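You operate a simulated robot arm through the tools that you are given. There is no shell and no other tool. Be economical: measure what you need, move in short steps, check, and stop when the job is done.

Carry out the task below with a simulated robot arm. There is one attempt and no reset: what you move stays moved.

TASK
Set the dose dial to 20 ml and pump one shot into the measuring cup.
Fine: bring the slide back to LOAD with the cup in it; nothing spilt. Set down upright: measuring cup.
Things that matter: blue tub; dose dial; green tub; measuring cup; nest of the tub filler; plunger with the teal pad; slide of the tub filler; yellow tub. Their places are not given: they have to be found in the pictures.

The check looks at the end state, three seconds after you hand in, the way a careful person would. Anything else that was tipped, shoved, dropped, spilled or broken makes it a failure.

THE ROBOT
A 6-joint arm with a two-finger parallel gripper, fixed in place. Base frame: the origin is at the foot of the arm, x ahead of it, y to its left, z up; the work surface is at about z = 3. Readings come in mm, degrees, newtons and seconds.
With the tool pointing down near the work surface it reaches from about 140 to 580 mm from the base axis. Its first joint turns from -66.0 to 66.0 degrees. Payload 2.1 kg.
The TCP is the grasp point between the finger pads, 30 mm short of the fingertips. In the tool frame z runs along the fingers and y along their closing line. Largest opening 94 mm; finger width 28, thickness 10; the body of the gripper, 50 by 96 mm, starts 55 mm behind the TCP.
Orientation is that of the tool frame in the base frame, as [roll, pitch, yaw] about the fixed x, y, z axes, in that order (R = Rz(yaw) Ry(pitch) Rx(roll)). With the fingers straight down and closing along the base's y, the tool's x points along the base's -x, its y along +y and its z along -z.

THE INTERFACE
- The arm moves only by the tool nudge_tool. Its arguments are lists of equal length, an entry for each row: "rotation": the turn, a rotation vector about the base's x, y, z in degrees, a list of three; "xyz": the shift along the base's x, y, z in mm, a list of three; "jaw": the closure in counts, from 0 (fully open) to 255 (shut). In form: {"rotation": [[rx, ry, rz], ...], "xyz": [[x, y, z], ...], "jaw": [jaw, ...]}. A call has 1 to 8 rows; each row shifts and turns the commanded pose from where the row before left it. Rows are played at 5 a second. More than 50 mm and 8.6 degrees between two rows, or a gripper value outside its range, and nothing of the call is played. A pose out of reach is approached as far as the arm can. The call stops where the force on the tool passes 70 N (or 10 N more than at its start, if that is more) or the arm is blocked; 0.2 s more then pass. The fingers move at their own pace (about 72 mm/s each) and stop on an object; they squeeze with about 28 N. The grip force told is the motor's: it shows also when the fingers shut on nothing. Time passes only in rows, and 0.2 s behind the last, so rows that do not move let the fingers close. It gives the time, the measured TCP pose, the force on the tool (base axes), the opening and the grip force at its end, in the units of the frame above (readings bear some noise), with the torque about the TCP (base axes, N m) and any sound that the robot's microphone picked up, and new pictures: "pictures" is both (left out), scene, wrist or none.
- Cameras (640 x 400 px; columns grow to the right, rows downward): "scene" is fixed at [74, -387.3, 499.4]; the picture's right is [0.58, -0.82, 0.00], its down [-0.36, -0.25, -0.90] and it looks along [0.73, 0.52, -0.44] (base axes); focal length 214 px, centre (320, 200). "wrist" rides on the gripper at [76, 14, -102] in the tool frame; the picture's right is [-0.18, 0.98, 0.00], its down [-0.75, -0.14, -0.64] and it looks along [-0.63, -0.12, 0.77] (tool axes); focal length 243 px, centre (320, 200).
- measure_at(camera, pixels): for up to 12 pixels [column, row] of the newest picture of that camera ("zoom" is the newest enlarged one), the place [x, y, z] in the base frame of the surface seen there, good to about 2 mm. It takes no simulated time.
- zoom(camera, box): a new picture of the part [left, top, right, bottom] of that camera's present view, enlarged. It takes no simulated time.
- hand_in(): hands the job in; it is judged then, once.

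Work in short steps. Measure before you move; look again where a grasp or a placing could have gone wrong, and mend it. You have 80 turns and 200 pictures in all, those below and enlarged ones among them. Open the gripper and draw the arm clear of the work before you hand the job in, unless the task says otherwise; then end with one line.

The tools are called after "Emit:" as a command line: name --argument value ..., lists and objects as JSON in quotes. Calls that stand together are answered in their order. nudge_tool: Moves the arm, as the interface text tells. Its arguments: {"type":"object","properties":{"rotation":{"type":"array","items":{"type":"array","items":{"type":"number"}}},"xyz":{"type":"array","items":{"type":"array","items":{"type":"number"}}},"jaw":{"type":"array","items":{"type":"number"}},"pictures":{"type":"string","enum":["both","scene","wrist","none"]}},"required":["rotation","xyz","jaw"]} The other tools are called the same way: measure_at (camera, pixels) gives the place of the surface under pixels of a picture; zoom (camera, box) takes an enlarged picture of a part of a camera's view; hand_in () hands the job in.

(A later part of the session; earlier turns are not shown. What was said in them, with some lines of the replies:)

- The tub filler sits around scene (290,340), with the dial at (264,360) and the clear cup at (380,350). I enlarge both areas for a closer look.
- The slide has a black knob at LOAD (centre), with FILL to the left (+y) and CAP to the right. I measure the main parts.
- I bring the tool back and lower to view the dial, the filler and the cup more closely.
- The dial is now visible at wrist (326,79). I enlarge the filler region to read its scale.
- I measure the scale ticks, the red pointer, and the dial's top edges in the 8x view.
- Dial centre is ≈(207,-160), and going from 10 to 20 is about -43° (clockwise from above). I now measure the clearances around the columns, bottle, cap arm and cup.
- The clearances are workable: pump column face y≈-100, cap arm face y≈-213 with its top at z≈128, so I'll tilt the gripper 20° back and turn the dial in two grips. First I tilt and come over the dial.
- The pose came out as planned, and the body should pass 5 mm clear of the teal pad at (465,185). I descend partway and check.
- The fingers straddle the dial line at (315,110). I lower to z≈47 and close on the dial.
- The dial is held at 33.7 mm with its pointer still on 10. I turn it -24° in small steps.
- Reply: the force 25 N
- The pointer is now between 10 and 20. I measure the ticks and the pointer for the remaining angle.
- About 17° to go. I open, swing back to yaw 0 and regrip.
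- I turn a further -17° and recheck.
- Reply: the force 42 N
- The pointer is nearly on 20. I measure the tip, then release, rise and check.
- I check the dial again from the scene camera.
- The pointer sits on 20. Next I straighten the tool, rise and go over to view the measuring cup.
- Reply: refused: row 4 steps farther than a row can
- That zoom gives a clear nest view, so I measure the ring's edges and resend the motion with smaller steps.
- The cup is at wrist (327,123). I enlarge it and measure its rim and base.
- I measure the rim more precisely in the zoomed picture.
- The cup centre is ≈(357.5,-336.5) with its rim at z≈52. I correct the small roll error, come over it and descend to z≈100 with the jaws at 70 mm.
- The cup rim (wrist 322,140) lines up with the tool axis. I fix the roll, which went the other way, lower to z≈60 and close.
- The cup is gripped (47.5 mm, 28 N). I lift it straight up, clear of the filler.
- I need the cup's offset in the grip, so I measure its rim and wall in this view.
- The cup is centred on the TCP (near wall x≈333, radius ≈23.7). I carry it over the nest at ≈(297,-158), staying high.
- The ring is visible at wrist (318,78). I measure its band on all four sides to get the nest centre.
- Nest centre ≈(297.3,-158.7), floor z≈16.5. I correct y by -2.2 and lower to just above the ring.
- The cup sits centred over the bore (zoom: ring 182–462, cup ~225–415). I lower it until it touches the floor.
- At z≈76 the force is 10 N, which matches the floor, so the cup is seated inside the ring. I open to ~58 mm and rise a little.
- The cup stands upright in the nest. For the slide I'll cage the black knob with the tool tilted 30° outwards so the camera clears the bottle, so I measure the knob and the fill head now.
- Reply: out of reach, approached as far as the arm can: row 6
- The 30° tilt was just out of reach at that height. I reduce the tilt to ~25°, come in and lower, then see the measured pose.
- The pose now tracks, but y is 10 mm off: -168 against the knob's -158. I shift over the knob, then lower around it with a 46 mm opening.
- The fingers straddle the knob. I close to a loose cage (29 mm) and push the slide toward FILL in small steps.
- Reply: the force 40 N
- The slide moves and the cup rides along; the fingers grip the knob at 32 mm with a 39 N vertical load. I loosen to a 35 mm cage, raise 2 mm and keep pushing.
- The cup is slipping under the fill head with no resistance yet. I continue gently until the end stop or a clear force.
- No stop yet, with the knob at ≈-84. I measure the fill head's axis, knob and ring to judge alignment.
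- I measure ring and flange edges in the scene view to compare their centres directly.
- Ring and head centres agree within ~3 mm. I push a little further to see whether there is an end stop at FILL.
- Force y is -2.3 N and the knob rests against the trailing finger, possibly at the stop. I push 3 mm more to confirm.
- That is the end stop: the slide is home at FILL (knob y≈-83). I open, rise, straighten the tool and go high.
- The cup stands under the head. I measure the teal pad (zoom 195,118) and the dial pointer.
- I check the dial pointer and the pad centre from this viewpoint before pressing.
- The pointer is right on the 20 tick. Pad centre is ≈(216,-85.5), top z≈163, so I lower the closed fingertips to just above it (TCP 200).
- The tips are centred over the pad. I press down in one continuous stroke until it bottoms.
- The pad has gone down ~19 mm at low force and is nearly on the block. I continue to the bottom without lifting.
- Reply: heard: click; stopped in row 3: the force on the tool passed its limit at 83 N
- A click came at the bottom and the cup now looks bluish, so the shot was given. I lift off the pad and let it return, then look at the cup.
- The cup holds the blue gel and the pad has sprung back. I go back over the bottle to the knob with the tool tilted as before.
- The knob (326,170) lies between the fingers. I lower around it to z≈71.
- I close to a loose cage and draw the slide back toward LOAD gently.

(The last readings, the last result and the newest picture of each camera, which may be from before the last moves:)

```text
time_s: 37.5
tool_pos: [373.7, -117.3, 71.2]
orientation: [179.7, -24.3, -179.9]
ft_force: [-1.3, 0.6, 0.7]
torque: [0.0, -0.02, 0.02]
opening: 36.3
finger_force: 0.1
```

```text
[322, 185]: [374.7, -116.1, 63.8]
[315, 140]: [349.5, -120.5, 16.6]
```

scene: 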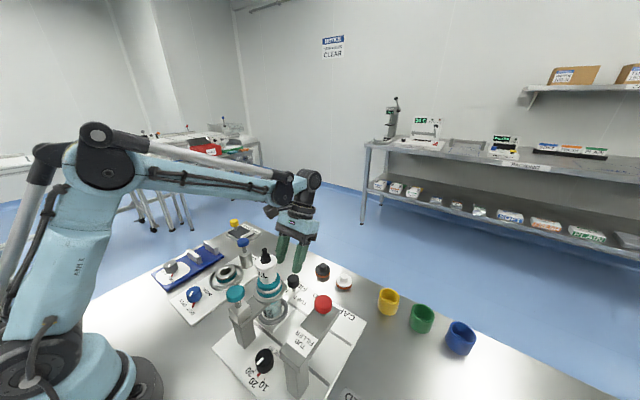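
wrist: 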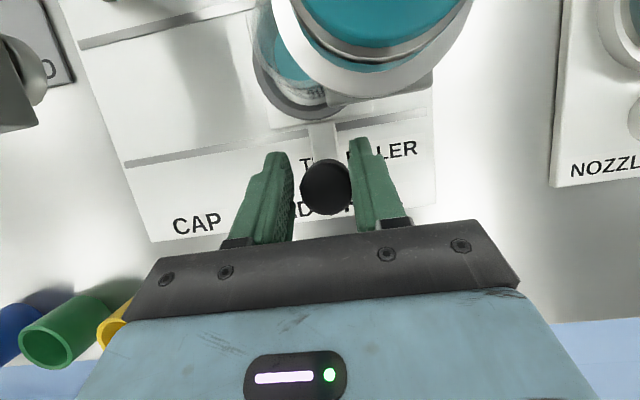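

It's following smoothly. I draw it a further ~38 mm and then compare the knob against its original y≈-158.

Emit:
nudge_tool --rotation '[[0, 0, 0], [0, 0, 0], [0, 0, 0], [0, 0, 0], [0, 0, 0], [0, 0, 0], [0, 0, 0], [0, 0, 0]]' --xyz '[[0, -3, 0], [0, -6, 0], [0, -6, 0], [0, -6, 0], [0, -6, 0], [0, -6, 0], [0, -4, 0], [0, -2, 0]]' --jaw '[157, 157, 157, 157, 157, 157, 157, 157]'

Emit:
zoom --camera "wrist" --box '[230, 0, 410, 220]'

Emit:
measure_at --camera "wrist" --pixels '[[302, 190], [349, 190], [325, 185], [325, 145], [318, 130], [333, 130], [308, 130], [342, 130]]'

```text
time_s: 39.3
tool_pos: [373.8, -156.6, 72.4]
orientation: [179.7, -24.2, -179.9]
ft_force: [-0.6, 1.7, -0.3]
torque: [0.0, 0.04, -0.01]
opening: 36.5
finger_force: 0.8
```

scene: 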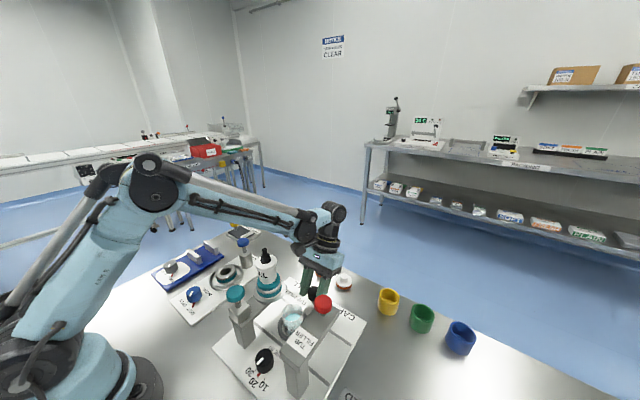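
wrist: 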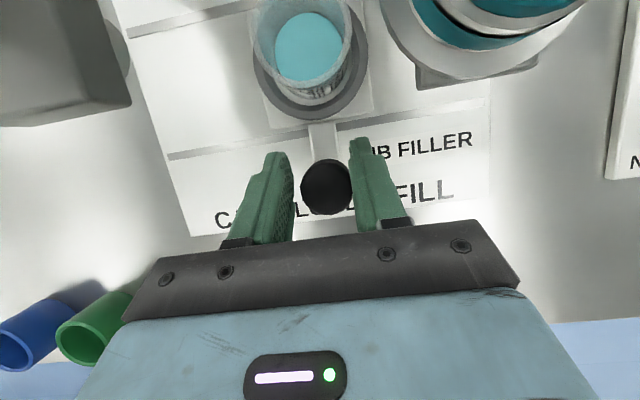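

```text
1.82 times, centred on (320, 110) of wrist
```

zoom: 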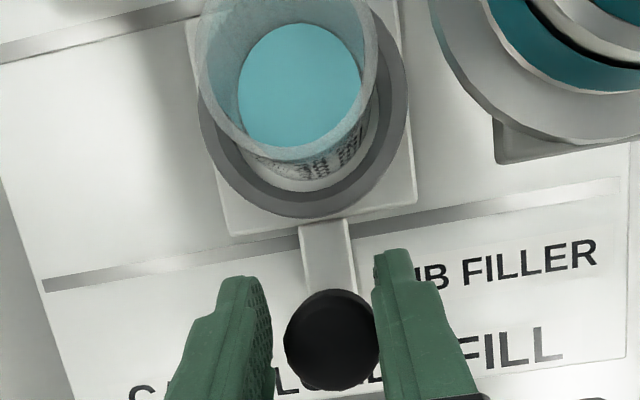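

```text
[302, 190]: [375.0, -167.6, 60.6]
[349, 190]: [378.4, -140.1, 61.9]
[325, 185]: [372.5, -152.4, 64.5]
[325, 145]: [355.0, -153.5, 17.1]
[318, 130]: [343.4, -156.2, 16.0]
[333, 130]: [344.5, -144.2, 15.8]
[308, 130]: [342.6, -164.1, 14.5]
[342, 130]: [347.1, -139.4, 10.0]
```

The knob is at ≈-154, so it needs about 4 mm more. I nudge it on.

Emit:
nudge_tool --rotation '[[0, 0, 0], [0, 0, 0], [0, 0, 0]]' --xyz '[[0, -2, 0], [0, -1.7, 0], [0, 0, 0]]' --jaw '[157, 157, 157]' --pictures "wrist"

Emit:
measure_at --camera "wrist" --pixels '[[302, 190], [349, 190], [325, 185], [310, 145], [336, 145], [325, 145], [266, 80], [362, 80]]'

```text
time_s: 40.1
tool_pos: [372.6, -160.2, 70.6]
orientation: [179.7, -24.3, -180.0]
ft_force: [0.2, 0.7, 0.1]
torque: [0.05, -0.03, -0.04]
opening: 36.3
finger_force: 0.1
```

wrist: 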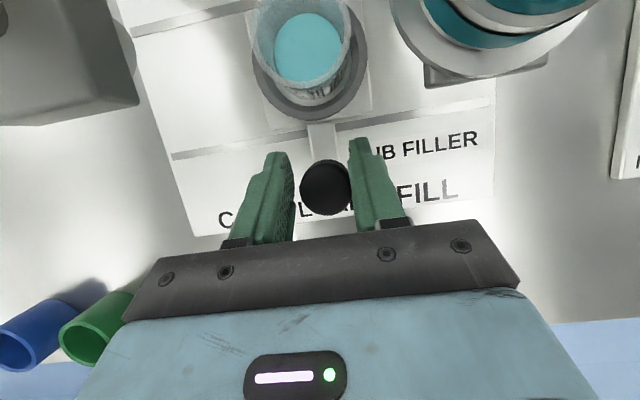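

```text
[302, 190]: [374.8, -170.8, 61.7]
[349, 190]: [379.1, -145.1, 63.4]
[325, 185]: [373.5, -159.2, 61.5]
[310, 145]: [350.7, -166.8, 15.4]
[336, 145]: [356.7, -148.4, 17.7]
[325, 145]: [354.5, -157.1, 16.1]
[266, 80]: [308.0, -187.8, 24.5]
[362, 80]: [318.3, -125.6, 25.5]
```

Knob edges read -170.8/-145.1, identical to the LOAD start (-170.8/-145.4). I open slightly, rise clear and retreat.

Emit:
nudge_tool --rotation '[[0, 0, 0], [0, 0, 0], [0, 0, 0], [0, 0, 0], [0, -8, 0], [0, -8, 0], [0, -8, 0]]' --xyz '[[0, -1, 0], [0, 0, 0], [0, 0, 15], [0, 0, 45], [0, 0, 45], [0, 0, 45], [0, 0, 45]]' --jaw '[130, 130, 130, 130, 130, 130, 0]'

Emit:
zoom --camera "wrist" --box '[180, 0, 420, 150]'

Emit:
zoom --camera "scene" --box '[200, 260, 424, 400]'

```text
time_s: 41.7
tool_pos: [372.3, -158.8, 263.7]
orientation: [179.8, -0.2, -179.8]
ft_force: [0.2, 0.0, 0.6]
torque: [0.03, 0.01, -0.04]
opening: 94.1
finger_force: 0.1
```

scene: 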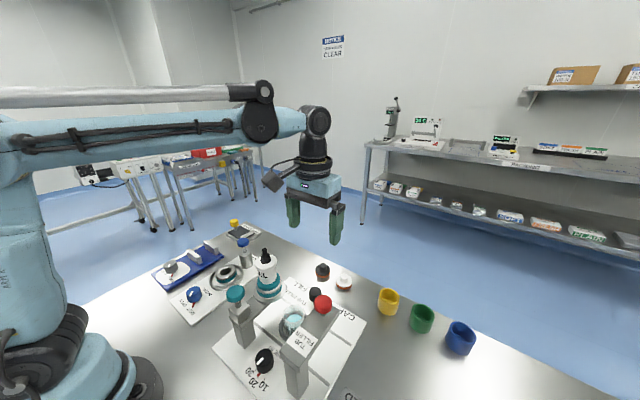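
wrist: 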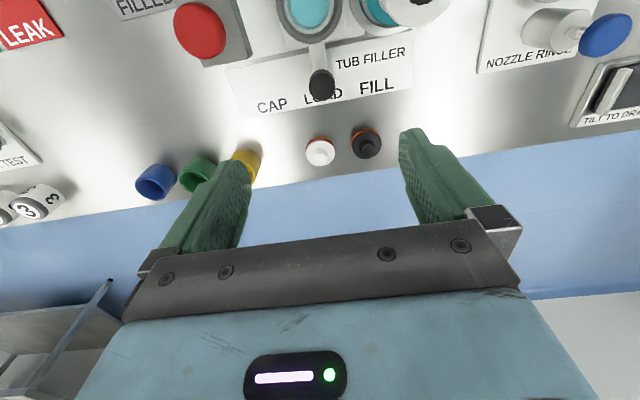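

```text
2.67 times, centred on (300, 75) of wrist
```

zoom: 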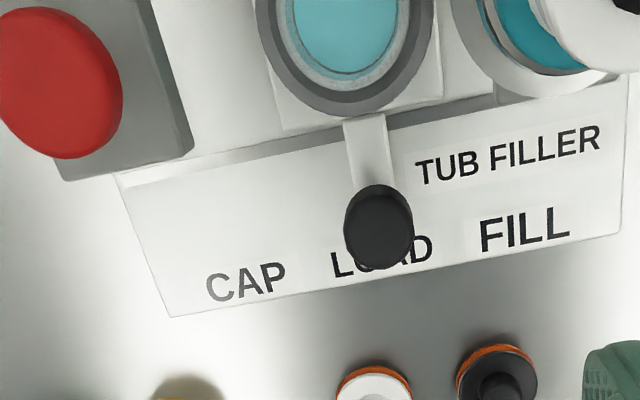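

```text
2.86 times, centred on (312, 330) of scene
```

zoom: 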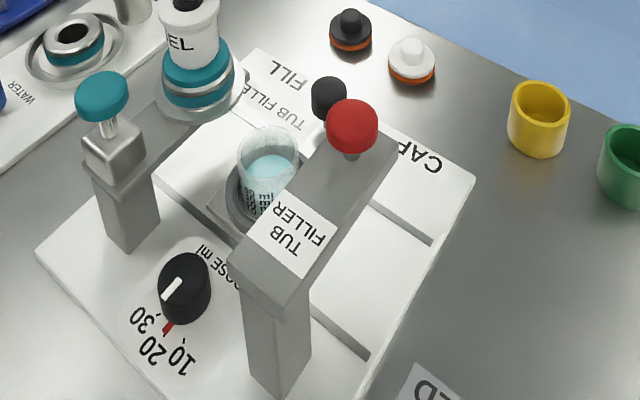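

All is as before except the filled cup. As a last check on the LOAD position, I measure the knob edges from this view.

Emit:
measure_at --camera "wrist" --pixels '[[310, 86], [333, 86], [321, 86], [317, 60], [316, 66]]'

Emit:
measure_at --camera "zoom" --pixels '[[315, 97], [345, 97], [329, 85], [329, 113]]'

Emit:
zoom --camera "scene" --box '[232, 340, 296, 400]'

```text
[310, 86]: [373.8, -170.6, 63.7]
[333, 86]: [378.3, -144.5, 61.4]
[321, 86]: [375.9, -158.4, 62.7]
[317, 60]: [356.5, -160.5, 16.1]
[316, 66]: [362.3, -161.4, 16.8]
```

```text
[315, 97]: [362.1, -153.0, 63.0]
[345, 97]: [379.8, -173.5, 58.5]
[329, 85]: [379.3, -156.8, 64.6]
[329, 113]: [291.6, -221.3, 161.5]
```

```text
6.67 times, centred on (264, 370) of scene
```

zoom: 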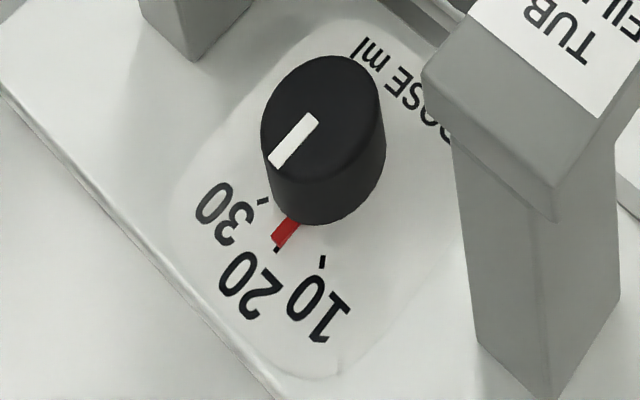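

The knob centre is ≈-157.6, back at LOAD within measuring error. The dial is on 20, the cup stands upright with the gel in it, and the gripper is open and clear, so I hand in.

Emit:
hand_in

```text
The job is handed in.
```

The dose dial is set to 20 ml, one shot was pumped into the measuring cup, and the slide is back at LOAD with the cup upright in it and no spill visible.
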